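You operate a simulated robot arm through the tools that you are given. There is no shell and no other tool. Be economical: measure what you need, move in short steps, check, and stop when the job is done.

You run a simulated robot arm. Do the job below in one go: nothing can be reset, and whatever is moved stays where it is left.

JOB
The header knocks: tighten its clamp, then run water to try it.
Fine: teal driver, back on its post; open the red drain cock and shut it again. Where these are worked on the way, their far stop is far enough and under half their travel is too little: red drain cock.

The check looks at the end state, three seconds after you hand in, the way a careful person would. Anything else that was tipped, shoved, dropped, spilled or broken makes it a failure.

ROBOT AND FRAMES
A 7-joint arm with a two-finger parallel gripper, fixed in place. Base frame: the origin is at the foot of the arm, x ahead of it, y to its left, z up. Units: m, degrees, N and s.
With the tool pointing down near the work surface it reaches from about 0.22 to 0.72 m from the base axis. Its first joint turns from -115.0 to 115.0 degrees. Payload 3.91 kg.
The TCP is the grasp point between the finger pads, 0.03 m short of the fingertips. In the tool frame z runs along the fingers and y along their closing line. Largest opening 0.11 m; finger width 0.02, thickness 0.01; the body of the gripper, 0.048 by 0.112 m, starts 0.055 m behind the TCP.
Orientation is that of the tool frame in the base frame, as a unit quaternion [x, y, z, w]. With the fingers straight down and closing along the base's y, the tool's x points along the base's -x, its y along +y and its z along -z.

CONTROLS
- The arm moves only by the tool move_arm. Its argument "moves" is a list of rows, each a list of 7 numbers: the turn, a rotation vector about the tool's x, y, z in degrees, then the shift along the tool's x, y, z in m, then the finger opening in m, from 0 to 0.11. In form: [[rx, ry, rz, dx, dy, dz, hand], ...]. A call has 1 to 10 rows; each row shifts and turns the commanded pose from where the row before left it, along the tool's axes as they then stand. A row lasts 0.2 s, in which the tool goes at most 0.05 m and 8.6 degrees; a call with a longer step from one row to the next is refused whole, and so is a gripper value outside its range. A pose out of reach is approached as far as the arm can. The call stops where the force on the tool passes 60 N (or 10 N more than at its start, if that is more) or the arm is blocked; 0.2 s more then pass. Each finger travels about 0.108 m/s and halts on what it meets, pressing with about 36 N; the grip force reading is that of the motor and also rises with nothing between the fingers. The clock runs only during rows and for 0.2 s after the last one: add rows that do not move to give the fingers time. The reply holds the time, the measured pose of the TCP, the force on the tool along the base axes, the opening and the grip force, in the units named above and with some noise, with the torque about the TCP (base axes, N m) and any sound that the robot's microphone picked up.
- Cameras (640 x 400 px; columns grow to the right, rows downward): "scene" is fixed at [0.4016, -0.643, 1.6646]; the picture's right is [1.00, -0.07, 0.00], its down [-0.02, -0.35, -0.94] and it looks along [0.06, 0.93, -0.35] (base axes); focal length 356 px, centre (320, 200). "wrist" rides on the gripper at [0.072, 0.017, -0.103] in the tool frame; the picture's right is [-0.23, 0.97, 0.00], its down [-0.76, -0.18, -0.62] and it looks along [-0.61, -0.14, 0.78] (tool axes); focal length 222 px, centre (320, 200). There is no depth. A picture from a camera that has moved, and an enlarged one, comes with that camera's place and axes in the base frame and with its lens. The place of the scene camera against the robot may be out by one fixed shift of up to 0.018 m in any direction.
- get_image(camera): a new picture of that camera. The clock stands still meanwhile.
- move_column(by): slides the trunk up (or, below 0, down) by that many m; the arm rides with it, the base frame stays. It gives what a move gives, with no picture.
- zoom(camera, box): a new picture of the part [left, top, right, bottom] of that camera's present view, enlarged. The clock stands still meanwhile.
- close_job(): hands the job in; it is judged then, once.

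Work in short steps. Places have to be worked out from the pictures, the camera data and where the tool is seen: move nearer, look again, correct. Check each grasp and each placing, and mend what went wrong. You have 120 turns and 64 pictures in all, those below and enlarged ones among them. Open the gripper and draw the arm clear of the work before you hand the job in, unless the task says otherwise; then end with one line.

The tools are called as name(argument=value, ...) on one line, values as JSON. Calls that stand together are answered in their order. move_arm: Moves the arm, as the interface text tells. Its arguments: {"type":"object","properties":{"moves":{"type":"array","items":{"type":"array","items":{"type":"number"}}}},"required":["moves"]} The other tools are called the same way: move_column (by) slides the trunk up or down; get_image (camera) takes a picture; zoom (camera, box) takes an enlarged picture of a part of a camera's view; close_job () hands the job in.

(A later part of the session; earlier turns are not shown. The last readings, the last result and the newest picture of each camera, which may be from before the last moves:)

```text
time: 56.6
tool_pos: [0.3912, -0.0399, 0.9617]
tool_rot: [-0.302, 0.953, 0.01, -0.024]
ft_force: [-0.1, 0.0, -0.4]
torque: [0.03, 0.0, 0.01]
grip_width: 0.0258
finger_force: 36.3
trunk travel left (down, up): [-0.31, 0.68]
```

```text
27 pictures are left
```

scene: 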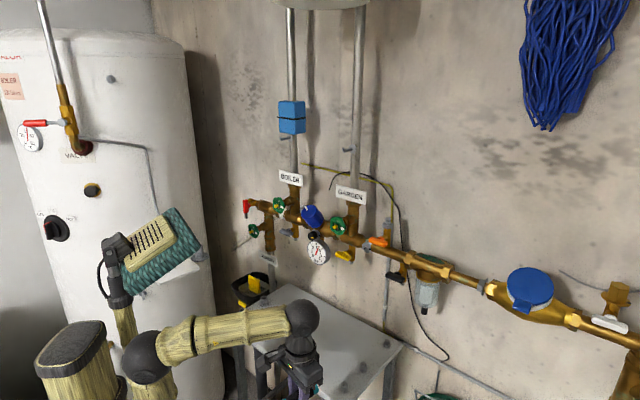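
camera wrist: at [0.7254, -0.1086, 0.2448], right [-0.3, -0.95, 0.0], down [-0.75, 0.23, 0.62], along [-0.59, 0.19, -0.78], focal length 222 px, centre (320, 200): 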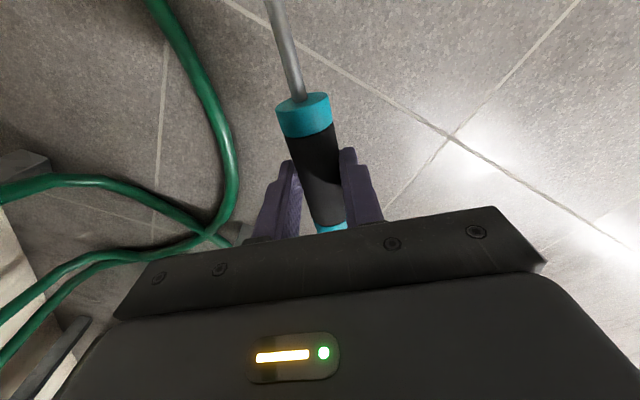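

The arm re-folded; grip is intact. For the post I choose the tool to end horizontal pointing along azimuth 120° (wrist kept well out from the base), driver down. First yaw tool x to azimuth 300°.

move_arm(moves=[[0, 0, -8.5, 0, 0, 0, 0.0], [0, 0, -8.5, 0, 0, 0, 0.0], [0, 0, -8.5, 0, 0, 0, 0.0], [0, 0, -8.5, 0, 0, 0, 0.0], [0, 0, -8.5, 0, 0, 0, 0.0], [0, 0, -8.5, 0, 0, 0, 0.0], [0, 0, -8.5, 0, 0, 0, 0.0], [0, 0, -8.5, 0, 0, 0, 0.0], [0, 0, -8.5, 0, 0, 0, 0.0], [0, 0, -8.5, 0, 0, 0, 0.0]])

move_arm(moves=[[0, -5, 0, 0, 0, 0, 0.0], [0, -5, 0, 0, 0, 0, 0.0], [0, -5, 0, 0, 0, 0, 0.0], [0, -5, 0, 0, 0, 0, 0.0], [0, -5, 0, 0, 0, 0, 0.0], [0, -5, 0, 0, 0, 0, 0.0]])

```text
time: 58.8
tool_pos: [0.3937, -0.0404, 0.9621]
tool_rot: [0.868, -0.495, -0.023, 0.012]
ft_force: [0.3, -0.5, -0.8]
torque: [-0.03, 0.02, -0.04]
grip_width: 0.0255
finger_force: 35.8
trunk travel left (down, up): [-0.31, 0.68]
```

```text
time: 60.2
tool_pos: [0.3928, -0.0402, 0.9611]
tool_rot: [0.832, -0.483, -0.247, -0.118]
ft_force: [0.6, 0.0, 0.4]
torque: [-0.01, 0.03, -0.02]
grip_width: 0.0259
finger_force: 36.1
trunk travel left (down, up): [-0.31, 0.68]
```

Tilt is proceeding within reach. Continue to horizontal in slow steps.

move_arm(moves=[[0, -5, 0, 0, 0, 0, 0.0], [0, -5, 0, 0, 0, 0, 0.0], [0, -5, 0, 0, 0, 0, 0.0], [0, -5, 0, 0, 0, 0, 0.0], [0, -5, 0, 0, 0, 0, 0.0], [0, -5, 0, 0, 0, 0, 0.0]])

move_arm(moves=[[0, -5, 0, 0, 0, 0, 0.0], [0, -5, 0, 0, 0, 0, 0.0], [0, -5, 0, 0, 0, 0, 0.0], [0, -5, 0, 0, 0, 0, 0.0], [0, -5, 0, 0, 0, 0, 0.0], [0, -5, 0, 0, 0, 0, 0.0]])

get_image(camera="wrist")

get_image(camera="scene")

```text
time: 61.6
tool_pos: [0.3915, -0.0419, 0.9616]
tool_rot: [0.739, -0.437, -0.454, -0.238]
ft_force: [-0.3, -0.1, 0.4]
torque: [-0.02, 0.0, 0.01]
grip_width: 0.0258
finger_force: 35.8
trunk travel left (down, up): [-0.31, 0.68]
```

```text
time: 63.0
tool_pos: [0.3913, -0.0396, 0.9606]
tool_rot: [-0.596, 0.36, 0.63, 0.343]
ft_force: [-1.3, 0.5, -1.8]
torque: [-0.02, -0.05, 0.02]
grip_width: 0.0256
finger_force: 35.8
trunk travel left (down, up): [-0.31, 0.68]
```

```text
26 pictures are left
camera wrist: at [0.4262, -0.1367, 0.8855], right [-0.83, -0.49, 0.27], down [0.51, -0.45, 0.73], along [-0.24, 0.74, 0.62], focal length 222 px, centre (320, 200)
```

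wrist: 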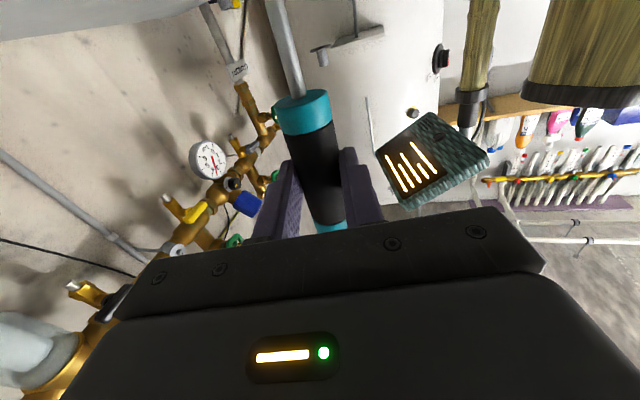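

```text
25 pictures are left
```

scene: 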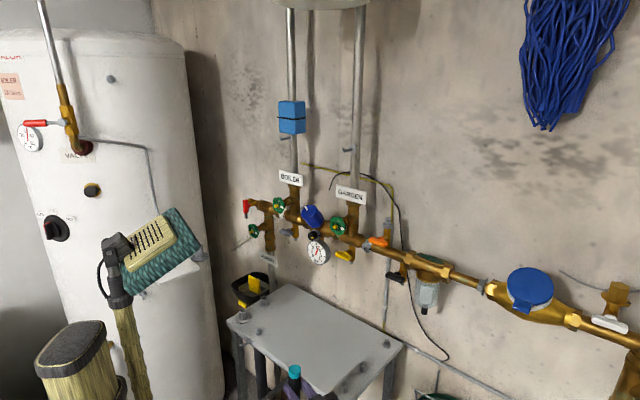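

The driver now hangs vertical in the horizontal tool (3° error). I correct the tilt and carry it in a straight line to hover over the post stud.

move_arm(moves=[[0, 1.69, -2.53, -0.025, 0, 0, 0.0], [0, 0, 0, 0, -0.0087, 0.0422, 0.0], [0, 0, 0, 0, -0.0087, 0.0422, 0.0], [0, 0, 0, 0, -0.0087, 0.0422, 0.0], [0, 0, 0, 0, -0.0087, 0.0422, 0.0], [0, 0, 0, 0, -0.0087, 0.0422, 0.0]])

move_arm(moves=[[0, 0, 0, 0, -0.0087, 0.0422, 0.0], [0, 0, 0, 0, -0.0087, 0.0422, 0.0], [0, 0, 0, 0, -0.0087, 0.0422, 0.0], [0, 0, 0, 0, -0.0087, 0.0422, 0.0], [0, 0, 0, 0, 0, 0, 0.0]])

zoom(camera="scene", box=[200, 240, 360, 340])

get_image(camera="wrist")

```text
time: 64.4
tool_pos: [0.3238, 0.1634, 0.9848]
tool_rot: [-0.613, 0.351, 0.614, 0.351]
ft_force: [-0.9, -0.2, -0.7]
torque: [0.0, 0.0, -0.03]
grip_width: 0.0255
finger_force: 35.6
trunk travel left (down, up): [-0.31, 0.68]
```

```text
time: 65.6
tool_pos: [0.2704, 0.3278, 0.9855]
tool_rot: [0.614, -0.352, -0.613, -0.352]
ft_force: [-0.5, 0.0, -0.9]
torque: [-0.04, 0.0, -0.01]
grip_width: 0.0257
finger_force: 36.0
trunk travel left (down, up): [-0.31, 0.68]
```

```text
4.00 times, centred on (280, 290) of scene
camera zoom: at [0.4016, -0.643, 1.6646], right [1.0, -0.07, 0.0], down [-0.02, -0.35, -0.94], along [0.06, 0.93, -0.35], focal length 1423 px, centre (480, -160)
```

zoom: 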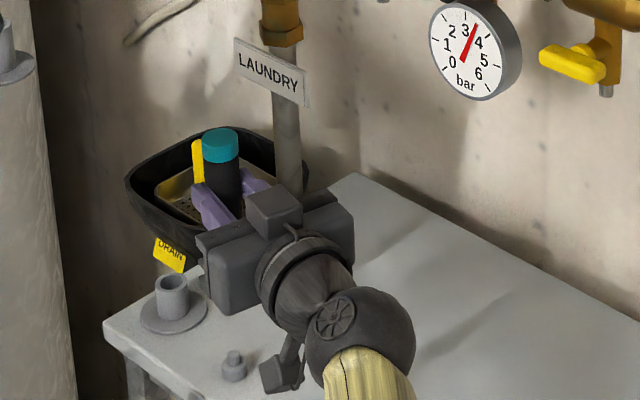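

```text
23 pictures are left
camera wrist: at [0.3068, 0.2306, 0.912], right [-0.84, -0.49, 0.23], down [0.47, -0.45, 0.76], along [-0.27, 0.75, 0.61], focal length 222 px, centre (320, 200)
```

wrist: 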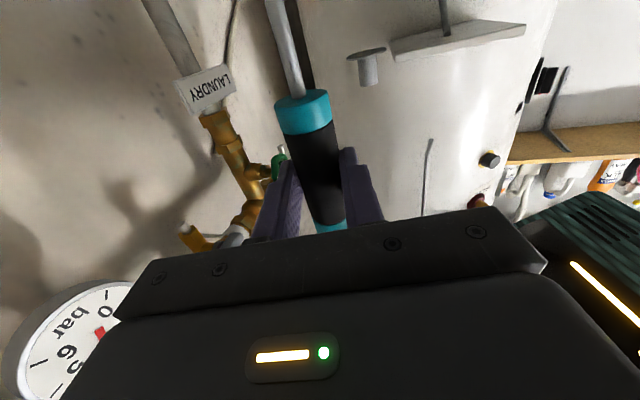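

Comparing with the seated position, the driver is about 3 mm too far in +x (TCP reading agrees). Correct that and lower toward the stud.

move_arm(moves=[[0, 0, 0, 0, 0.0027, 0.0013, 0.0], [0, 0, 0, 0.02, 0, 0, 0.0], [0, 0, 0, 0.02, 0, 0, 0.0], [0, 0, 0, 0, 0, 0, 0.0]])

zoom(camera="scene", box=[230, 270, 294, 345])

```text
time: 66.6
tool_pos: [0.2662, 0.3252, 0.9449]
tool_rot: [0.614, -0.352, -0.613, -0.351]
ft_force: [0.4, 0.1, -1.5]
torque: [-0.03, -0.03, -0.04]
grip_width: 0.0258
finger_force: 36.0
trunk travel left (down, up): [-0.31, 0.68]
```

```text
5.33 times, centred on (262, 308) of scene
camera zoom: at [0.4016, -0.643, 1.6646], right [1.0, -0.07, 0.0], down [-0.02, -0.35, -0.94], along [0.06, 0.93, -0.35], focal length 1897 px, centre (629, -373)
```

zoom: 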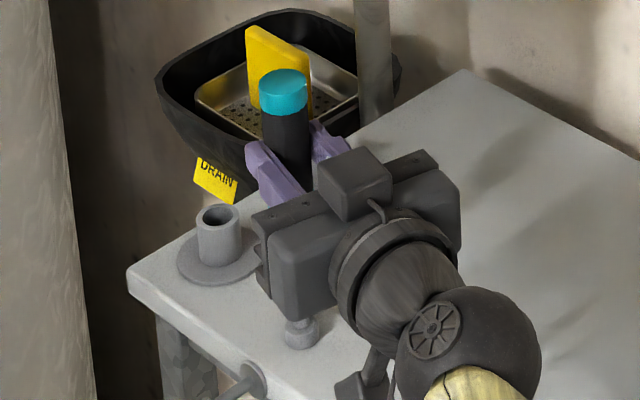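

The socket is right above the stud. Small centring correction and lower in small steps watching the force.

move_arm(moves=[[0, 0, 0, 0, -0.0012, 0.001, 0.0], [0, 0, 0, 0.006, 0, 0, 0.0], [0, 0, 0, 0.006, 0, 0, 0.0], [0, 0, 0, 0, 0, 0, 0.0]])

```text
time: 67.6
tool_pos: [0.2677, 0.3294, 0.9336]
tool_rot: [0.614, -0.352, -0.613, -0.352]
ft_force: [0.2, 0.9, -1.4]
torque: [-0.01, -0.02, -0.02]
grip_width: 0.0256
finger_force: 36.1
trunk travel left (down, up): [-0.31, 0.68]
```

No contact yet; continue down.

move_arm(moves=[[0, 0, 0, 0.006, 0, 0, 0.0], [0, 0, 0, 0.005, 0, 0, 0.0], [0, 0, 0, 0, 0, 0, 0.0]])

zoom(camera="scene", box=[230, 270, 294, 345])

```text
time: 68.4
tool_pos: [0.2674, 0.3265, 0.9283]
tool_rot: [-0.612, 0.35, 0.613, 0.357]
ft_force: [2.1, 2.2, 46.6]
torque: [0.77, 0.57, 0.02]
grip_width: 0.0258
finger_force: 35.6
trunk travel left (down, up): [-0.31, 0.68]
```

```text
5.33 times, centred on (262, 308) of scene
camera zoom: at [0.4016, -0.643, 1.6646], right [1.0, -0.07, 0.0], down [-0.02, -0.35, -0.94], along [0.06, 0.93, -0.35], focal length 1897 px, centre (629, -373)
```

zoom: 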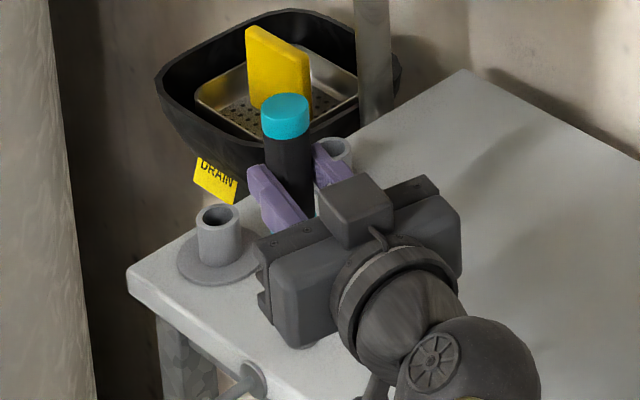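

46 N at z=0.928, within about 3–7 mm of the old seated height. I back off 3 mm and test sideways to learn if the socket is actually on the stud.

move_arm(moves=[[0, 0, 0, -0.004, 0, 0, 0.0], [0, 0, 0, 0, 0.004, 0, 0.0], [0, 0, 0, 0, 0, 0, 0.0]])

move_arm(moves=[[0, 0, 0, 0, -0.008, 0, 0.0], [0, 0, 0, 0, 0, 0, 0.0]])

```text
time: 69.2
tool_pos: [0.2664, 0.327, 0.9276]
tool_rot: [-0.611, 0.354, 0.612, 0.355]
ft_force: [13.0, 9.0, 27.2]
torque: [0.73, -0.11, -0.21]
grip_width: 0.0257
finger_force: 36.2
trunk travel left (down, up): [-0.31, 0.68]
```

```text
time: 69.8
tool_pos: [0.2669, 0.3276, 0.9271]
tool_rot: [0.616, -0.349, -0.613, -0.351]
ft_force: [-6.9, -12.2, 21.8]
torque: [-0.03, 0.82, 0.14]
grip_width: 0.0256
finger_force: 36.1
trunk travel left (down, up): [-0.31, 0.68]
```

Side loads reverse with each nudge while position holds: the socket is captured on the stud. Recentre, unload vertically, then open.

move_arm(moves=[[0, 0, 0, -0.003, 0.004, 0, 0.0], [0, 0, 0, 0, 0, 0, 0.0]])

move_arm(moves=[[0, 0, 0, 0, 0, 0, 0.03], [0, 0, 0, 0, 0, 0, 0.045], [0, 0, 0, 0, 0, 0, 0.07], [0, 0, 0, 0, 0, 0, 0.07]])

zoom(camera="scene", box=[230, 270, 294, 345])

```text
time: 70.4
tool_pos: [0.2672, 0.3279, 0.9284]
tool_rot: [0.615, -0.352, -0.612, -0.35]
ft_force: [0.4, 0.7, -0.5]
torque: [-0.02, 0.0, -0.03]
grip_width: 0.0259
finger_force: 36.2
trunk travel left (down, up): [-0.31, 0.68]
```

```text
time: 71.4
tool_pos: [0.2672, 0.329, 0.9295]
tool_rot: [0.615, -0.351, -0.613, -0.351]
ft_force: [-0.5, 0.6, -0.3]
torque: [-0.01, 0.01, 0.01]
grip_width: 0.07
finger_force: 0.0
trunk travel left (down, up): [-0.31, 0.68]
```

```text
5.33 times, centred on (262, 308) of scene
camera zoom: at [0.4016, -0.643, 1.6646], right [1.0, -0.07, 0.0], down [-0.02, -0.35, -0.94], along [0.06, 0.93, -0.35], focal length 1897 px, centre (629, -373)
```

zoom: 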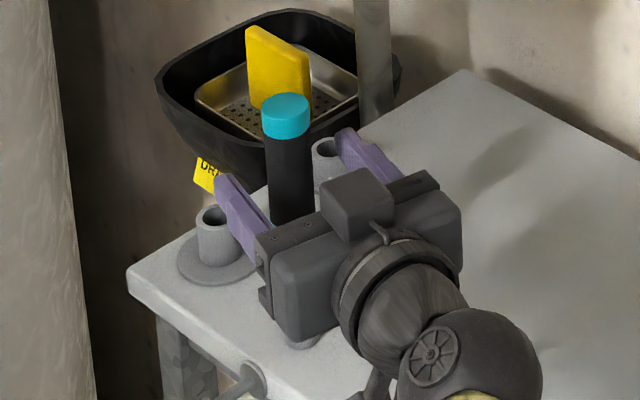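

Driver stands on its post again. I retract straight back and tilt the tool down, to regrasp it axially from above.

move_arm(moves=[[0, 0, 0, 0, 0, -0.04, 0.07], [0, 0, 0, 0, 0, -0.04, 0.07], [0, 0, 0, 0, 0, -0.04, 0.07], [0, 0, 0, -0.04, 0, -0.02, 0.07], [0, 0, 0, -0.04, 0, 0, 0.07], [0, 0, 0, -0.04, 0, 0, 0.07]])

move_arm(moves=[[0, 8.5, 0, 0, 0, 0, 0.07], [0, 8.5, 0, 0, 0, 0, 0.07], [0, 8.5, 0, 0, 0, 0, 0.07], [0, 8.5, 0, 0, 0, 0, 0.07], [0, 8.5, 0, 0, 0, 0, 0.07], [0, 8.5, 0, 0, 0, 0, 0.07], [0, 8.5, 0, 0, 0, 0, 0.07], [0, 8.5, 0, 0, 0, 0, 0.07], [0, 8.5, 0, 0, 0, 0, 0.07], [0, 8.5, 0, 0, 0, 0, 0.07]])

move_arm(moves=[[0, 5, 0, 0, 0, 0, 0.07], [0, 0, 8, 0, 0, 0, 0.07], [0, 0, 8, 0, 0, 0, 0.07], [0, 0, 8, 0, 0, 0, 0.07], [0, 0, 8, 0, 0, 0, 0.07], [0, 0, 8, 0, 0, 0, 0.07], [0, 0, 8, 0, 0, 0, 0.07], [0, 0, 8, 0, 0, 0, 0.07], [0, 0, 8, 0, 0, 0, 0.07], [0, 0, 8, 0, 0, 0, 0.07]])

get_image(camera="scene")

```text
time: 72.8
tool_pos: [0.3389, 0.2077, 1.0512]
tool_rot: [0.614, -0.351, -0.613, -0.351]
ft_force: [0.3, -0.3, 0.8]
torque: [-0.04, -0.01, 0.03]
grip_width: 0.0701
finger_force: 0.0
trunk travel left (down, up): [-0.31, 0.68]
```

```text
time: 75.0
tool_pos: [0.337, 0.2077, 1.0502]
tool_rot: [0.867, -0.497, -0.036, -0.022]
ft_force: [0.0, -0.2, -0.9]
torque: [0.01, 0.03, 0.0]
grip_width: 0.0701
finger_force: 0.1
trunk travel left (down, up): [-0.31, 0.68]
```

```text
time: 77.2
tool_pos: [0.3377, 0.2079, 1.0501]
tool_rot: [-0.409, 0.913, -0.001, 0.0]
ft_force: [0.7, 1.2, -0.7]
torque: [0.02, 0.01, 0.0]
grip_width: 0.07
finger_force: 0.0
trunk travel left (down, up): [-0.31, 0.68]
```

```text
19 pictures are left
```

scene: 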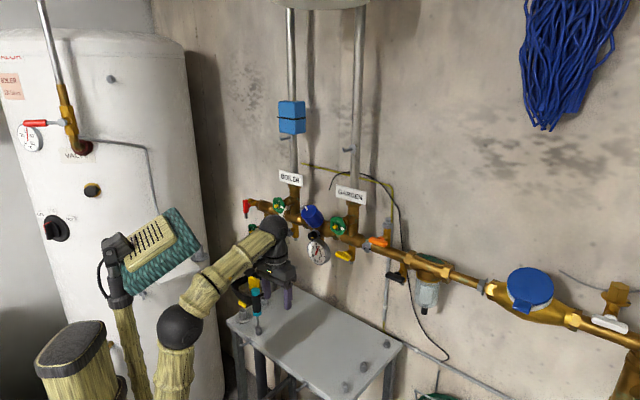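

Move over the driver, descend and grip axially (TCP z≈0.93).

move_arm(moves=[[0, 0, 0, -0.0121, 0.0376, 0, 0.08], [0, 0, 0, -0.0121, 0.0376, 0, 0.08], [0, 0, 0, -0.0121, 0.0376, 0, 0.08], [0, 0, 0, -0.0121, 0.0376, 0, 0.08], [0, 0, 0, 0, 0, 0, 0.08]])

get_image(camera="wrist")

```text
time: 78.4
tool_pos: [0.2564, 0.3442, 1.0485]
tool_rot: [-0.409, 0.913, -0.001, 0.0]
ft_force: [-0.7, 1.1, -1.2]
torque: [0.01, 0.02, -0.02]
grip_width: 0.0797
finger_force: 0.1
trunk travel left (down, up): [-0.31, 0.68]
```

```text
18 pictures are left
camera wrist: at [0.196, 0.3025, 1.151], right [-0.58, 0.82, 0.0], down [0.64, 0.45, 0.62], along [0.51, 0.36, -0.78], focal length 222 px, centre (320, 200)
```

wrist: 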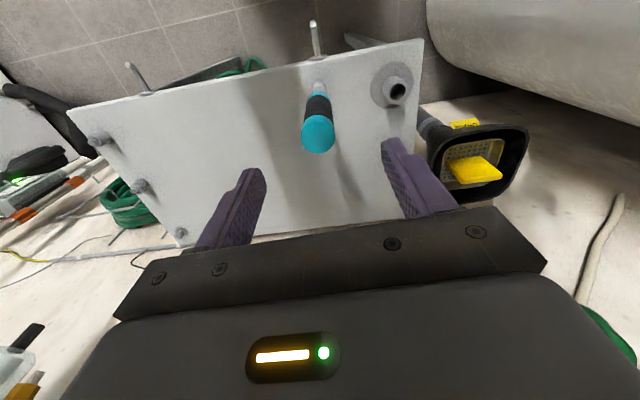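

Aligned over the driver. Descend and close.

move_arm(moves=[[0, 0, 0, 0, 0, 0.04, 0.08], [0, 0, 0, 0, 0, 0.04, 0.08], [0, 0, 0, 0, 0, 0.04, 0.08], [0, 0, 0, 0, 0, 0, 0.05], [0, 0, 0, 0, 0, 0, 0.03], [0, 0, 0, 0, 0, 0, 0.0], [0, 0, 0, 0, 0, 0, 0.0]])

```text
time: 80.0
tool_pos: [0.2574, 0.3433, 0.929]
tool_rot: [-0.41, 0.912, 0.0, 0.0]
ft_force: [-0.8, 0.0, -2.3]
torque: [0.31, 0.18, -0.09]
grip_width: 0.028
finger_force: 36.2
trunk travel left (down, up): [-0.31, 0.68]
```

Gripped axially. Lift straight, carry to (0.42, 0.05), and raise to z≈1.15 where the forearm lies flatter before tilting.

move_arm(moves=[[0, 0, 0, 0, 0, -0.03, 0.0], [0, 0, 0, 0, 0, -0.03, 0.0], [0, 0, 0, 0, 0, -0.03, 0.0], [0, 0, 0, 0, 0, -0.03, 0.0], [0, 0, 0, 0, 0, -0.03, 0.0], [0, 0, 0, 0, 0, 0, 0.0]])

move_arm(moves=[[0, 0, 0, 0.0139, -0.0396, -0.008, 0.0], [0, 0, 0, 0.0139, -0.0396, -0.008, 0.0], [0, 0, 0, 0.0139, -0.0396, -0.008, 0.0], [0, 0, 0, 0.0139, -0.0396, -0.008, 0.0], [0, 0, 0, 0.0139, -0.0396, -0.008, 0.0], [0, 0, 0, 0.0139, -0.0396, -0.008, 0.0], [0, 0, 0, 0.0139, -0.0396, -0.008, 0.0], [0, 0, 0, 0.0139, -0.0396, -0.008, 0.0]])

move_arm(moves=[[0, -5, 0, 0, 0, 0, 0.0], [0, -5, 0, 0, 0, 0, 0.0], [0, -5, 0, 0, 0, 0, 0.0], [0, -5, 0, 0, 0, 0, 0.0], [0, -5, 0, 0, 0, 0, 0.0]])

```text
time: 81.4
tool_pos: [0.2567, 0.3429, 1.0477]
tool_rot: [-0.41, 0.912, 0.0, 0.0]
ft_force: [-0.1, -0.2, -1.6]
torque: [-0.03, 0.01, -0.03]
grip_width: 0.028
finger_force: 35.9
out of reach, approached as far as the arm can: row 5
trunk travel left (down, up): [-0.31, 0.68]
```

```text
time: 83.2
tool_pos: [0.4122, 0.0457, 1.0671]
tool_rot: [-0.409, 0.912, -0.001, 0.001]
ft_force: [-0.7, 0.0, -1.8]
torque: [-0.02, 0.0, -0.01]
grip_width: 0.028
finger_force: 36.2
out of reach, approached as far as the arm can: row 3, 4, 5, 6, 7, 8
trunk travel left (down, up): [-0.31, 0.68]
```

```text
time: 84.4
tool_pos: [0.4118, 0.0469, 1.0691]
tool_rot: [-0.4, 0.89, 0.089, 0.198]
ft_force: [1.0, 0.1, -0.8]
torque: [0.0, 0.01, 0.03]
grip_width: 0.028
finger_force: 36.8
trunk travel left (down, up): [-0.31, 0.68]
```

Continue tilting slowly while easing upward.

move_arm(moves=[[0, -5, 0, -0.004, 0, -0.008, 0.0], [0, -5, 0, -0.005, 0, -0.008, 0.0], [0, -5, 0, -0.006, 0, -0.008, 0.0], [0, -5, 0, -0.006, 0, -0.007, 0.0], [0, -5, 0, -0.007, 0, -0.007, 0.0]])

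move_arm(moves=[[0, -5, 0, -0.008, 0, -0.006, 0.0], [0, -5, 0, -0.008, 0, -0.005, 0.0], [0, -5, 0, -0.009, 0, -0.004, 0.0], [0, -5, 0, -0.009, 0, -0.003, 0.0]])

move_arm(moves=[[0, -5, 0, -0.009, 0, -0.002, 0.0], [0, -5, 0, -0.009, 0, -0.001, 0.0], [0, -5, 0, -0.009, 0, 0, 0.0], [0, -5, 0, -0.009, 0, 0, 0.0]])

get_image(camera="wrist")

```text
time: 85.6
tool_pos: [0.412, 0.0482, 1.1169]
tool_rot: [-0.372, 0.826, 0.173, 0.387]
ft_force: [-0.8, 0.7, -2.1]
torque: [-0.02, 0.0, 0.03]
grip_width: 0.028
finger_force: 36.0
trunk travel left (down, up): [-0.31, 0.68]
```

```text
time: 86.6
tool_pos: [0.4188, 0.0521, 1.1526]
tool_rot: [-0.335, 0.749, 0.236, 0.52]
ft_force: [-0.7, 0.2, -1.3]
torque: [0.01, 0.01, -0.02]
grip_width: 0.028
finger_force: 35.3
trunk travel left (down, up): [-0.31, 0.68]
```

```text
time: 87.8
tool_pos: [0.4434, 0.0634, 1.1684]
tool_rot: [-0.289, 0.664, 0.293, 0.624]
ft_force: [0.2, 0.8, -0.7]
torque: [-0.03, 0.0, 0.02]
grip_width: 0.028
finger_force: 35.9
trunk travel left (down, up): [-0.31, 0.68]
stopped in row 4: the arm was blocked; the commanded pose is now the measured one
```

```text
17 pictures are left
camera wrist: at [0.3593, -0.0038, 1.1003], right [-0.72, 0.65, 0.26], down [-0.24, -0.57, 0.79], along [0.65, 0.5, 0.56], focal length 222 px, centre (320, 200)
```

wrist: 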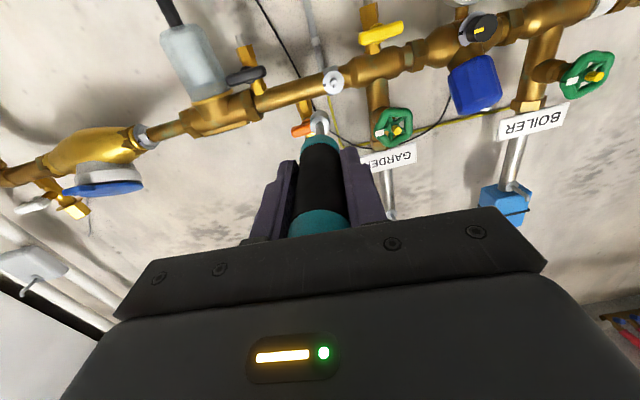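

Still held. Clamp screw is at about (0.593, 0.264, 1.152). I enlarge it to see its marks and axis.

zoom(camera="wrist", box=[285, 45, 381, 105])

```text
6.67 times, centred on (333, 75) of wrist
camera zoom: at [0.3593, -0.0038, 1.1003], right [-0.72, 0.65, 0.26], down [-0.24, -0.57, 0.79], along [0.65, 0.5, 0.56], focal length 1481 px, centre (233, 1033)
```

zoom: 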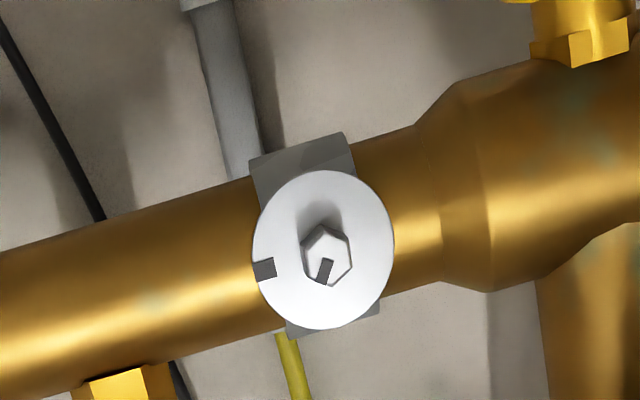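

The hex stub's mark sits about 60° short (clockwise) of the disc's mark; the axis fits horizontal, azimuth 45°. I square the tool up and move to about 4 cm short of the stub on its axis.

move_arm(moves=[[3.7, -2.8, -1.6, 0, 0, 0, 0.0], [0, 0, 0, 0.0058, 0.0121, 0.0218, 0.0], [0, 0, 0, 0.0058, 0.0121, 0.0218, 0.0], [0, 0, 0, 0.0058, 0.0121, 0.0218, 0.0], [0, 0, 0, 0, 0, 0, 0.0]])

zoom(camera="wrist", box=[250, 60, 410, 160])

```text
time: 89.0
tool_pos: [0.4637, 0.1336, 1.1519]
tool_rot: [-0.27, 0.653, 0.27, 0.654]
ft_force: [0.6, 0.0, -1.3]
torque: [0.05, -0.02, -0.01]
grip_width: 0.0281
finger_force: 35.9
trunk travel left (down, up): [-0.31, 0.68]
```

```text
4.00 times, centred on (330, 110) of wrist
camera zoom: at [0.3787, 0.0742, 1.0784], right [-0.69, 0.69, 0.23], down [-0.32, -0.57, 0.76], along [0.65, 0.45, 0.61], focal length 888 px, centre (280, 560)
```

zoom: 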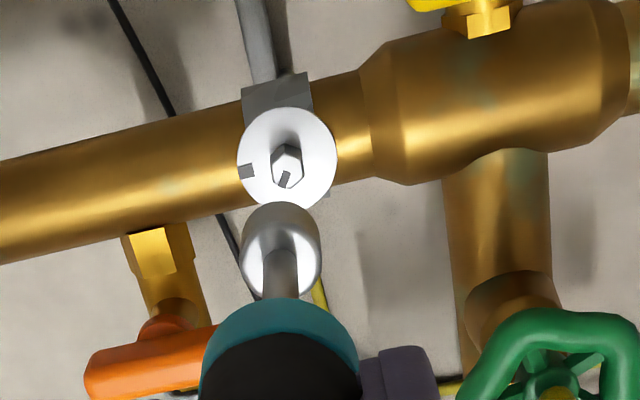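

Triangulated stub end: (0.6035, 0.277, 1.156); driver tip is ~0.113 beyond the TCP, so 87 mm gap. I correct laterally (+2.6 mm y', 3.7 mm up) and advance 65 mm.

move_arm(moves=[[0, 0, 0, -0.0037, 0.0026, 0.02, 0.0], [0, 0, 0, 0, 0, 0.025, 0.0], [0, 0, 0, 0, 0, 0.02, 0.0], [0, 0, 0, 0, 0, 0, 0.0]])

zoom(camera="wrist", box=[270, 70, 382, 140])

zoom(camera="scene", box=[320, 215, 416, 275])

```text
time: 90.0
tool_pos: [0.5084, 0.1817, 1.1556]
tool_rot: [-0.269, 0.654, 0.268, 0.655]
ft_force: [0.2, -0.5, -0.5]
torque: [0.05, 0.02, 0.02]
grip_width: 0.0276
finger_force: 36.4
trunk travel left (down, up): [-0.31, 0.68]
```

```text
5.71 times, centred on (326, 105) of wrist
camera zoom: at [0.4232, 0.1221, 1.0823], right [-0.69, 0.69, 0.23], down [-0.32, -0.57, 0.76], along [0.65, 0.45, 0.61], focal length 1269 px, centre (286, 743)
```

zoom: 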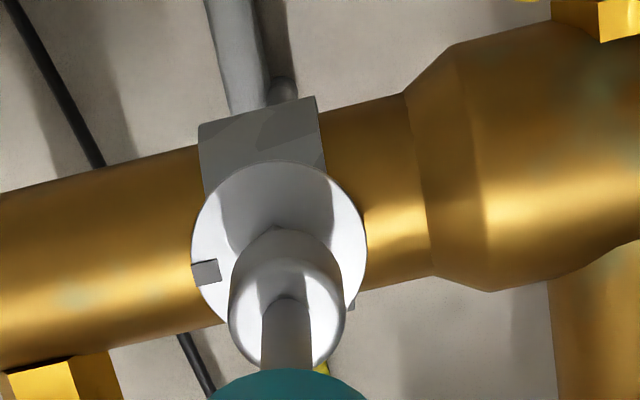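

```text
6.67 times, centred on (368, 245) of scene
camera zoom: at [0.4016, -0.643, 1.6646], right [1.0, -0.07, 0.0], down [-0.02, -0.35, -0.94], along [0.06, 0.93, -0.35], focal length 2371 px, centre (0, -100)
```

zoom: 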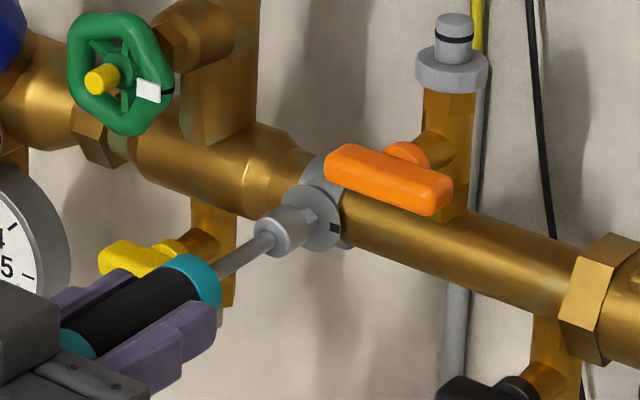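

Socket is nearly at the stub and well aligned (about 1.5 mm off sideways). I trim that and advance in small steps watching the force.

move_arm(moves=[[0, 0, 0, 0, -0.0015, 0.004, 0.0], [0, 0, 0, 0, 0, 0.004, 0.0], [0, 0, 0, 0, 0, 0, 0.0]])

move_arm(moves=[[0, 0, 0, 0, 0, 0.003, 0.0], [0, 0, 0, 0, 0, 0.003, 0.0], [0, 0, 0, 0, 0, 0, 0.0]])

```text
time: 90.8
tool_pos: [0.5154, 0.187, 1.156]
tool_rot: [-0.27, 0.653, 0.269, 0.654]
ft_force: [-1.8, 0.1, -0.7]
torque: [-0.1, 0.06, 0.06]
grip_width: 0.0278
finger_force: 35.7
trunk travel left (down, up): [-0.31, 0.68]
```

```text
time: 91.6
tool_pos: [0.516, 0.1886, 1.1574]
tool_rot: [-0.269, 0.652, 0.269, 0.656]
ft_force: [-22.7, -16.8, -12.4]
torque: [0.09, -0.03, 0.41]
grip_width: 0.028
finger_force: 36.5
trunk travel left (down, up): [-0.31, 0.68]
```

Contact at about 28 N axial with some downward load. I check the engagement.

zoom(camera="scene", box=[344, 230, 392, 260])

zoom(camera="wrist", box=[280, 70, 360, 120])

```text
13.33 times, centred on (368, 245) of scene
camera zoom: at [0.4016, -0.643, 1.6646], right [1.0, -0.07, 0.0], down [-0.02, -0.35, -0.94], along [0.06, 0.93, -0.35], focal length 4743 px, centre (-320, -400)
```

zoom: 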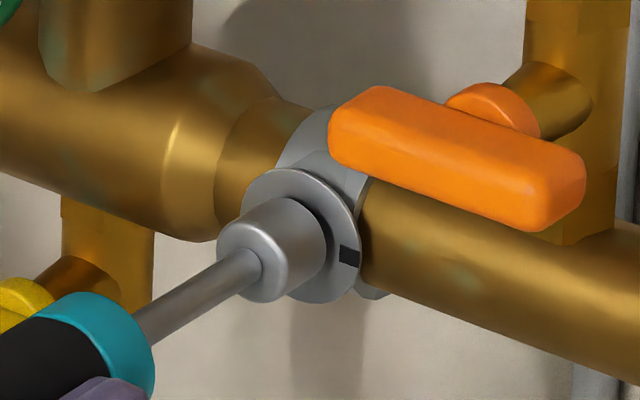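

```text
8.00 times, centred on (320, 95) of wrist
camera zoom: at [0.4315, 0.1282, 1.0837], right [-0.69, 0.69, 0.23], down [-0.32, -0.57, 0.76], along [0.65, 0.45, 0.61], focal length 1777 px, centre (320, 1040)
```

zoom: 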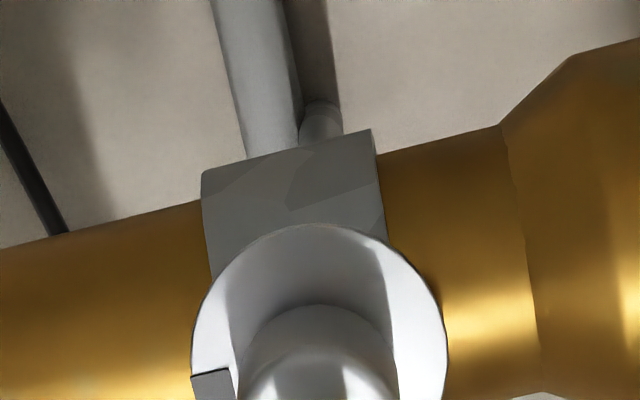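

The socket covers the hex stub, close to the disc. I turn clockwise (+rz) in 5° rows and watch the torque.

move_arm(moves=[[0, 0, 5, 0, 0, 0, 0.0], [0, 0, 5, 0, 0, 0, 0.0], [0, 0, 5, 0, 0, 0, 0.0], [0, 0, 5, 0, 0, 0, 0.0]])

move_arm(moves=[[0, 0, 5, 0, 0, 0, 0.0], [0, 0, 5, 0, 0, 0, 0.0], [0, 0, 5, 0, 0, 0, 0.0], [0, 0, 5, 0, 0, 0, 0.0]])

```text
time: 92.6
tool_pos: [0.5174, 0.1886, 1.1571]
tool_rot: [-0.151, 0.69, 0.379, 0.599]
ft_force: [-19.1, -16.1, -7.6]
torque: [0.24, -0.28, -0.14]
grip_width: 0.0277
finger_force: 35.5
trunk travel left (down, up): [-0.31, 0.68]
```

```text
time: 93.6
tool_pos: [0.5187, 0.1879, 1.1565]
tool_rot: [-0.028, 0.705, 0.477, 0.523]
ft_force: [-14.8, -17.1, -6.3]
torque: [0.02, -0.07, -0.72]
grip_width: 0.0279
finger_force: 36.5
trunk travel left (down, up): [-0.31, 0.68]
```

Almost no torque so far after 40°. Continue 20° more.

move_arm(moves=[[0, 0, 5, 0, 0, 0, 0.0], [0, 0, 5, 0, 0, 0, 0.0], [0, 0, 5, 0, 0, 0, 0.0], [0, 0, 5, 0, 0, 0, 0.0]])

move_arm(moves=[[0, 0, 5, 0, 0, 0, 0.0], [0, 0, 5, 0, 0, 0, 0.0], [0, 0, 0, 0, 0, 0, 0.0]])

```text
time: 94.6
tool_pos: [0.5189, 0.1871, 1.1562]
tool_rot: [0.094, 0.7, 0.561, 0.432]
ft_force: [-7.8, -14.5, -5.9]
torque: [-0.38, 0.26, -0.65]
grip_width: 0.0275
finger_force: 35.9
trunk travel left (down, up): [-0.31, 0.68]
```

```text
time: 95.4
tool_pos: [0.5191, 0.1882, 1.1561]
tool_rot: [0.156, 0.689, 0.596, 0.381]
ft_force: [-4.4, -20.1, -5.7]
torque: [-0.37, 0.3, -1.23]
grip_width: 0.027
finger_force: 35.6
trunk travel left (down, up): [-0.31, 0.68]
```

Torque stays near zero after 70°. I back off 35 mm to see the stub's mark.

move_arm(moves=[[0, 0, 0, 0, 0, -0.02, 0.0], [0, 0, 0, 0, 0, -0.02, 0.0], [0, 0, 0, 0, 0, 0, 0.0]])

zoom(camera="wrist", box=[270, 70, 382, 140])

```text
time: 96.2
tool_pos: [0.4919, 0.1631, 1.1554]
tool_rot: [0.152, 0.691, 0.596, 0.381]
ft_force: [0.2, -0.9, 0.2]
torque: [0.0, 0.0, 0.03]
grip_width: 0.0264
finger_force: 36.1
trunk travel left (down, up): [-0.31, 0.68]
```

```text
5.71 times, centred on (326, 105) of wrist
camera zoom: at [0.3664, 0.1428, 1.1458], right [-0.09, 0.09, 0.99], down [0.11, -0.99, 0.09], along [0.99, 0.11, 0.08], focal length 1269 px, centre (286, 743)
```

zoom: 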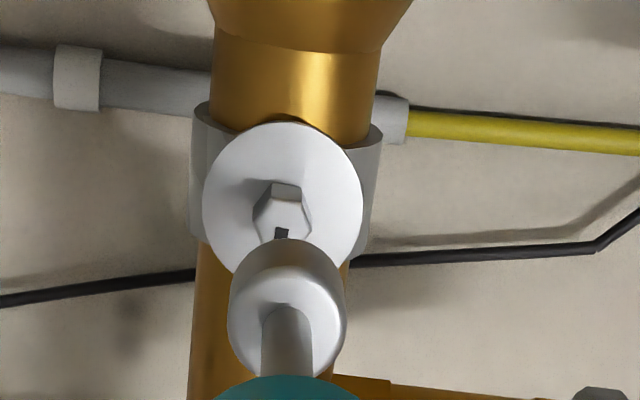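

The stub turned: its mark now points along the wall to the right, about in line with the disc mark. I re-engage and try a few degrees more to feel whether it is tight.

move_arm(moves=[[0, 0, 0, 0, 0, 0.02, 0.0], [0, 0, 0, 0, 0, 0.018, 0.0], [0, 0, 0, 0, 0, 0, 0.0]])

move_arm(moves=[[0, 0, 4, 0, 0, 0, 0.0], [0, 0, 0, 0, 0, 0, 0.0]])

move_arm(moves=[[0, 0, 4, 0, 0, 0, 0.0], [0, 0, 0, 0, 0, 0, 0.0]])

```text
time: 97.0
tool_pos: [0.5188, 0.1884, 1.155]
tool_rot: [0.153, 0.69, 0.596, 0.381]
ft_force: [-4.0, 1.8, -4.3]
torque: [-0.28, 0.34, 0.53]
grip_width: 0.0263
finger_force: 35.5
trunk travel left (down, up): [-0.31, 0.68]
```

```text
time: 97.6
tool_pos: [0.5197, 0.1887, 1.1557]
tool_rot: [0.177, 0.684, 0.609, 0.36]
ft_force: [-2.4, 0.5, -5.3]
torque: [-0.62, -0.37, 0.32]
grip_width: 0.0265
finger_force: 35.3
trunk travel left (down, up): [-0.31, 0.68]
```

```text
time: 98.2
tool_pos: [0.5173, 0.1888, 1.1566]
tool_rot: [0.202, 0.677, 0.622, 0.339]
ft_force: [0.0, 0.1, -1.2]
torque: [-0.02, 0.01, 0.05]
grip_width: 0.0272
finger_force: 36.2
trunk travel left (down, up): [-0.31, 0.68]
```

At +4° the torque jumped to 0.7 N·m, i.e. it's tight; then the load vanished, suggesting the handle slipped in the fingers. I check the grip.

get_image(camera="wrist")

```text
9 pictures are left
camera wrist: at [0.3919, 0.1694, 1.1567], right [0.01, -0.02, 1.0], down [0.11, -0.99, -0.02], along [0.99, 0.11, -0.01], focal length 222 px, centre (320, 200)
```

wrist: 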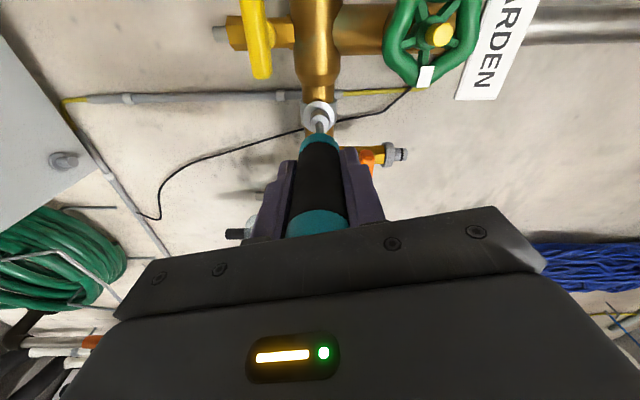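

Still gripped. Retract 45 mm and check the mark once.

move_arm(moves=[[0, 0, 0, 0, 0, -0.02, 0.0], [0, 0, 0, 0, 0, -0.02, 0.0], [0, 0, 0, 0, 0, -0.03, 0.0], [0, 0, 0, 0, 0, 0, 0.0]])

zoom(camera="scene", box=[344, 230, 392, 260])

```text
time: 99.2
tool_pos: [0.4695, 0.1389, 1.155]
tool_rot: [0.202, 0.677, 0.622, 0.339]
ft_force: [0.1, 0.5, -1.4]
torque: [-0.02, 0.0, 0.03]
grip_width: 0.027
finger_force: 35.8
trunk travel left (down, up): [-0.31, 0.68]
```

```text
13.33 times, centred on (368, 245) of scene
camera zoom: at [0.4016, -0.643, 1.6646], right [1.0, -0.07, 0.0], down [-0.02, -0.35, -0.94], along [0.06, 0.93, -0.35], focal length 4743 px, centre (-320, -400)
```

zoom: 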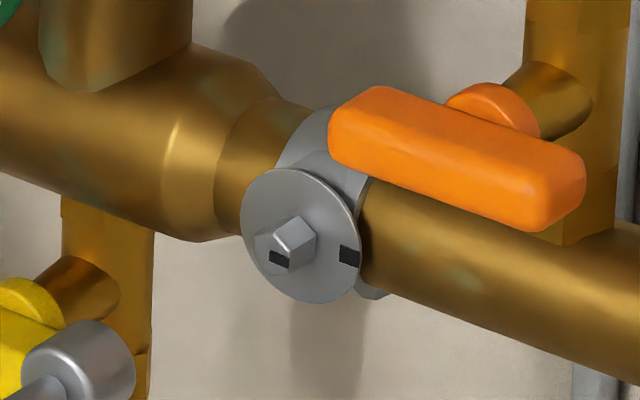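

The stub mark now lines up with the disc mark: clamp is tight. Retract, roll back, and return to the pose before the tilt.

move_arm(moves=[[0, 0, 0, 0, 0, -0.03, 0.0], [0, 0, 0, 0, 0, -0.03, 0.0], [0, 0, -8, 0, 0, 0, 0.0], [0, 0, -8, 0, 0, 0, 0.0], [0, 0, -8, 0, 0, 0, 0.0], [0, 0, -8, 0, 0, 0, 0.0], [0, 0, -8, 0, 0, 0, 0.0], [0, 0, -8, 0, 0, 0, 0.0], [0, 0, -8, 0, 0, 0, 0.0], [0, 0, -8, 0, 0, 0, 0.0]])

move_arm(moves=[[0, 0, -8, 0, 0, 0, 0.0], [0, 0, -6, 0, 0, 0, 0.0], [0, 5, 0, 0.005, 0, 0, 0.0], [0, 5, 0, 0.007, 0, 0.001, 0.0], [0, 5, 0, 0.009, 0, 0.002, 0.0], [0, 5, 0, 0.009, 0, 0.003, 0.0]])

move_arm(moves=[[0, 5, 0, 0.009, 0, 0.003, 0.0], [0, 5, 0, 0.008, 0, 0.005, 0.0], [0, 5, 0, 0.008, 0, 0.006, 0.0], [0, 5, 0, 0.007, 0, 0.007, 0.0], [0, 5, 0, 0.006, 0, 0.007, 0.0], [0, 5, 0, 0.006, 0, 0.008, 0.0], [0, 5, 0, 0.005, 0, 0.008, 0.0], [0, 5, 0, 0.004, 0, 0.008, 0.0]])

```text
time: 101.6
tool_pos: [0.4529, 0.0997, 1.1224]
tool_rot: [-0.175, 0.706, 0.362, 0.583]
ft_force: [0.0, -0.3, -0.9]
torque: [-0.01, 0.02, 0.01]
grip_width: 0.0266
finger_force: 35.9
out of reach, approached as far as the arm can: row 2
trunk travel left (down, up): [-0.31, 0.68]
stopped in row 10: the arm was blocked; the commanded pose is now the measured one
```

```text
time: 103.0
tool_pos: [0.4496, 0.1033, 1.0904]
tool_rot: [-0.311, 0.773, 0.236, 0.501]
ft_force: [0.4, 0.5, -1.3]
torque: [0.01, 0.01, 0.0]
grip_width: 0.0266
finger_force: 36.3
trunk travel left (down, up): [-0.31, 0.68]
```

```text
time: 104.8
tool_pos: [0.4521, 0.1084, 1.0185]
tool_rot: [-0.371, 0.898, 0.116, 0.207]
ft_force: [-0.4, -0.7, -1.3]
torque: [-0.04, -0.01, -0.02]
grip_width: 0.0264
finger_force: 36.0
trunk travel left (down, up): [-0.31, 0.68]
```

Tilt remaining 27.5°; finish levelling to straight down.

move_arm(moves=[[0.66, 5.46, 0, 0, 0, 0, 0.0], [0.66, 5.46, 0, 0, 0, 0, 0.0], [0.66, 5.46, 0, 0, 0, 0, 0.0], [0.66, 5.46, 0, 0, 0, 0, 0.0], [0.66, 5.46, 0, 0, 0, 0, 0.0], [0, 0, 0, 0, 0, 0, 0.0]])

```text
time: 106.2
tool_pos: [0.4524, 0.1096, 1.0193]
tool_rot: [-0.381, 0.925, -0.001, -0.001]
ft_force: [-0.6, 0.9, -0.7]
torque: [0.02, 0.03, 0.03]
grip_width: 0.0264
finger_force: 36.2
trunk travel left (down, up): [-0.31, 0.68]
```

Carry over to the post and inspect alignment.

move_arm(moves=[[0, 0, 0, -0.0033, 0.038, 0, 0.0], [0, 0, 0, -0.0033, 0.038, 0, 0.0], [0, 0, 0, -0.0033, 0.038, 0, 0.0], [0, 0, 0, -0.0033, 0.038, 0, 0.0], [0, 0, 0, -0.0033, 0.038, 0, 0.0], [0, 0, 0, -0.0033, 0.038, 0, 0.0], [0, 0, 0, -0.0033, 0.038, 0, 0.0], [0, 0, 0, -0.0033, 0.038, 0, 0.0], [0, 0, 0, 0, 0, 0.03, 0.0], [0, 0, 0, 0, 0, 0, 0.0]])

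zoom(camera="scene", box=[230, 290, 294, 340])

zoom(camera="wrist", box=[240, 50, 400, 150])

```text
time: 108.4
tool_pos: [0.2552, 0.3426, 0.9876]
tool_rot: [-0.381, 0.925, 0.0, 0.0]
ft_force: [1.2, 0.0, -0.9]
torque: [-0.01, 0.0, -0.01]
grip_width: 0.0261
finger_force: 35.2
trunk travel left (down, up): [-0.31, 0.68]
```

```text
8.00 times, centred on (262, 315) of scene
camera zoom: at [0.4016, -0.643, 1.6646], right [1.0, -0.07, 0.0], down [-0.02, -0.35, -0.94], along [0.06, 0.93, -0.35], focal length 2846 px, centre (784, -720)
```

zoom: 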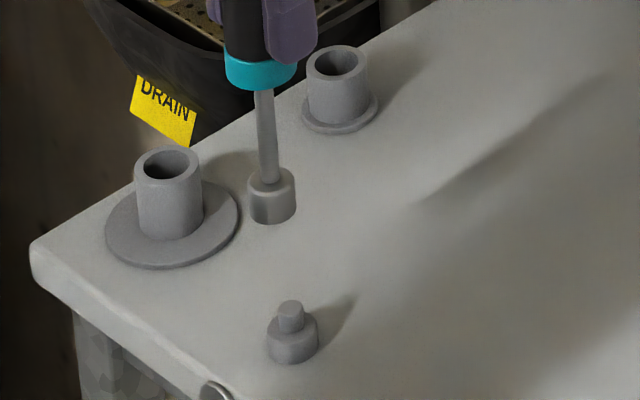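

```text
4.00 times, centred on (320, 100) of wrist
camera zoom: at [0.1917, 0.3049, 1.0899], right [-0.53, 0.85, 0.0], down [0.67, 0.41, 0.62], along [0.53, 0.33, -0.78], focal length 888 px, centre (320, 600)
```

zoom: 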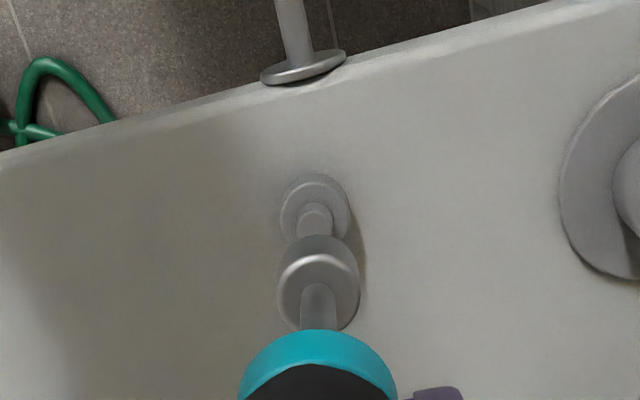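

The stud is a narrow peg on a shoulder; from both views the socket must shift about (+4.6, +2 mm). I shift and lower to just above the peg, then check.

move_arm(moves=[[0, 0, 0, -0.0048, -0.0018, 0, 0.0], [0, 0, 0, 0, 0, 0.02, 0.0], [0, 0, 0, 0, 0, 0.018, 0.0], [0, 0, 0, 0, 0, 0, 0.0]])

zoom(camera="scene", box=[230, 290, 294, 340])

```text
time: 109.4
tool_pos: [0.2606, 0.3443, 0.9501]
tool_rot: [-0.381, 0.924, 0.0, 0.0]
ft_force: [-0.2, 0.7, -1.7]
torque: [-0.02, 0.03, 0.03]
grip_width: 0.0262
finger_force: 36.4
trunk travel left (down, up): [-0.31, 0.68]
```

```text
8.00 times, centred on (262, 315) of scene
camera zoom: at [0.4016, -0.643, 1.6646], right [1.0, -0.07, 0.0], down [-0.02, -0.35, -0.94], along [0.06, 0.93, -0.35], focal length 2846 px, centre (784, -720)
```

zoom: 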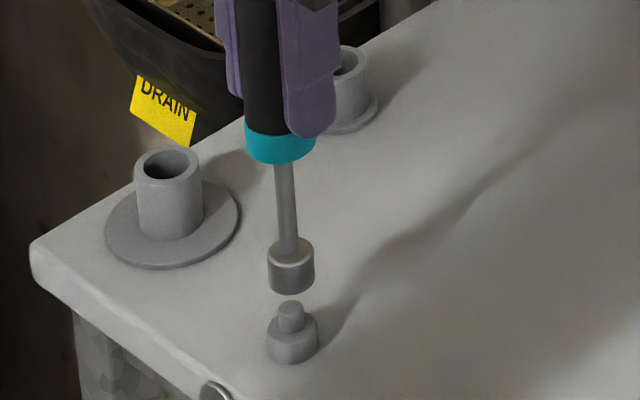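

Aligned within a millimetre in this view. Lower onto the peg in small steps.

move_arm(moves=[[0, 0, 0, 0.0004, 0.0005, 0.007, 0.0], [0, 0, 0, 0, 0, 0.007, 0.0], [0, 0, 0, 0, 0, 0, 0.0]])

move_arm(moves=[[0, 0, 0, 0, 0, 0.004, 0.0], [0, 0, 0, 0, 0, 0.003, 0.0], [0, 0, 0, 0, 0, 0, 0.0]])

```text
time: 110.2
tool_pos: [0.2607, 0.3448, 0.9355]
tool_rot: [-0.381, 0.925, -0.001, 0.001]
ft_force: [0.7, -1.2, -0.7]
torque: [0.01, 0.01, 0.01]
grip_width: 0.0265
finger_force: 36.2
trunk travel left (down, up): [-0.31, 0.68]
```

```text
time: 111.0
tool_pos: [0.2593, 0.3444, 0.9292]
tool_rot: [-0.381, 0.924, -0.001, 0.0]
ft_force: [-0.2, -0.1, -1.4]
torque: [-0.02, -0.04, 0.0]
grip_width: 0.0263
finger_force: 36.3
trunk travel left (down, up): [-0.31, 0.68]
```

No contact yet; continue down gently.

move_arm(moves=[[0, 0, 0, 0, 0, 0.003, 0.0], [0, 0, 0, 0, 0, 0.003, 0.0], [0, 0, 0, 0, 0, 0, 0.0]])

zoom(camera="scene", box=[230, 290, 294, 340])

```text
time: 111.8
tool_pos: [0.2588, 0.3426, 0.9258]
tool_rot: [-0.381, 0.925, 0.001, 0.003]
ft_force: [1.1, 3.8, 34.3]
torque: [-0.04, 0.15, 0.12]
grip_width: 0.0265
finger_force: 36.1
trunk travel left (down, up): [-0.31, 0.68]
```

```text
8.00 times, centred on (262, 315) of scene
camera zoom: at [0.4016, -0.643, 1.6646], right [1.0, -0.07, 0.0], down [-0.02, -0.35, -0.94], along [0.06, 0.93, -0.35], focal length 2846 px, centre (784, -720)
```

zoom: 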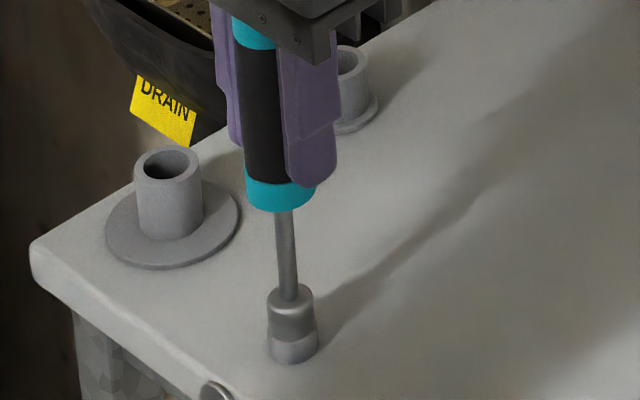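

Seated fully on the shoulder. Unload, open, and rise clear.

move_arm(moves=[[0, 0, 0, 0, 0, -0.003, 0.0], [0, 0, 0, 0, 0, 0, 0.03], [0, 0, 0, 0, 0, 0, 0.045], [0, 0, 0, 0, 0, 0, 0.07], [0, 0, 0, 0, 0, 0, 0.07], [0, 0, 0, 0, 0, -0.04, 0.07], [0, 0, 0, 0, 0, -0.04, 0.07], [0, 0, 0, 0, 0, -0.035, 0.07]])

```text
time: 113.6
tool_pos: [0.2607, 0.3454, 1.0416]
tool_rot: [-0.381, 0.924, 0.0, 0.0]
ft_force: [-0.1, 0.4, 1.2]
torque: [0.02, 0.04, 0.01]
grip_width: 0.07
finger_force: 0.0
trunk travel left (down, up): [-0.31, 0.68]
```

Driver is back. Next the red cock: a T-bar near (0.20, 0.63, 1.15), bar vertical, axis along the wall normal. I move to (0.13, 0.47) and tilt the tool to horizontal toward the wall in slow steps.

move_arm(moves=[[0, 0, 0, 0.001, 0.0361, 0, 0.05], [0, 0, 0, 0.001, 0.0361, 0, 0.05], [0, 0, 0, 0.001, 0.0361, 0, 0.05], [0, 0, 0, 0.001, 0.0361, 0, 0.05], [0, 0, 0, 0.001, 0.0361, 0, 0.05], [0, -5, 0, 0, 0, 0, 0.05], [0, -5, 0, 0, 0, 0, 0.05], [0, -5, 0, 0, 0, 0, 0.05], [0, -5, 0, 0, 0, 0, 0.05], [0, -5, 0, 0, 0, 0, 0.05]])

move_arm(moves=[[0, -5, 0, -0.004, 0, -0.008, 0.05], [0, -5, 0, -0.005, 0, -0.008, 0.05], [0, -5, 0, -0.006, 0, -0.008, 0.05], [0, -5, 0, -0.006, 0, -0.007, 0.05], [0, -5, 0, -0.007, 0, -0.007, 0.05], [0, -5, 0, -0.008, 0, -0.006, 0.05], [0, -5, 0, -0.008, 0, -0.005, 0.05], [0, -5, 0, -0.009, 0, -0.004, 0.05], [0, -5, 0, -0.009, 0, -0.003, 0.05]])

move_arm(moves=[[0, -5, 0, -0.005, 0, -0.001, 0.05], [0, -5, 0, -0.005, 0, 0, 0.05], [0, -5, 0, -0.005, 0, 0, 0.05], [0, -5, 0, -0.005, 0, 0, 0.05]])

```text
time: 115.8
tool_pos: [0.1522, 0.4324, 1.0333]
tool_rot: [-0.372, 0.903, 0.08, 0.2]
ft_force: [-0.2, 0.4, 1.2]
torque: [-0.03, -0.03, 0.02]
grip_width: 0.05
finger_force: 0.1
out of reach, approached as far as the arm can: row 3, 4, 5
trunk travel left (down, up): [-0.31, 0.68]
```

```text
time: 118.0
tool_pos: [0.1969, 0.4539, 1.0779]
tool_rot: [-0.309, 0.787, 0.177, 0.505]
ft_force: [0.2, 0.4, 0.4]
torque: [0.01, -0.01, 0.04]
grip_width: 0.0501
finger_force: 0.1
trunk travel left (down, up): [-0.31, 0.68]
stopped in row 9: the arm was blocked; the commanded pose is now the measured one
```

```text
time: 119.0
tool_pos: [0.1956, 0.4564, 1.102]
tool_rot: [-0.272, 0.683, 0.235, 0.635]
ft_force: [0.0, 0.7, 0.5]
torque: [-0.03, 0.0, 0.0]
grip_width: 0.0499
finger_force: 0.1
trunk travel left (down, up): [-0.31, 0.68]
```

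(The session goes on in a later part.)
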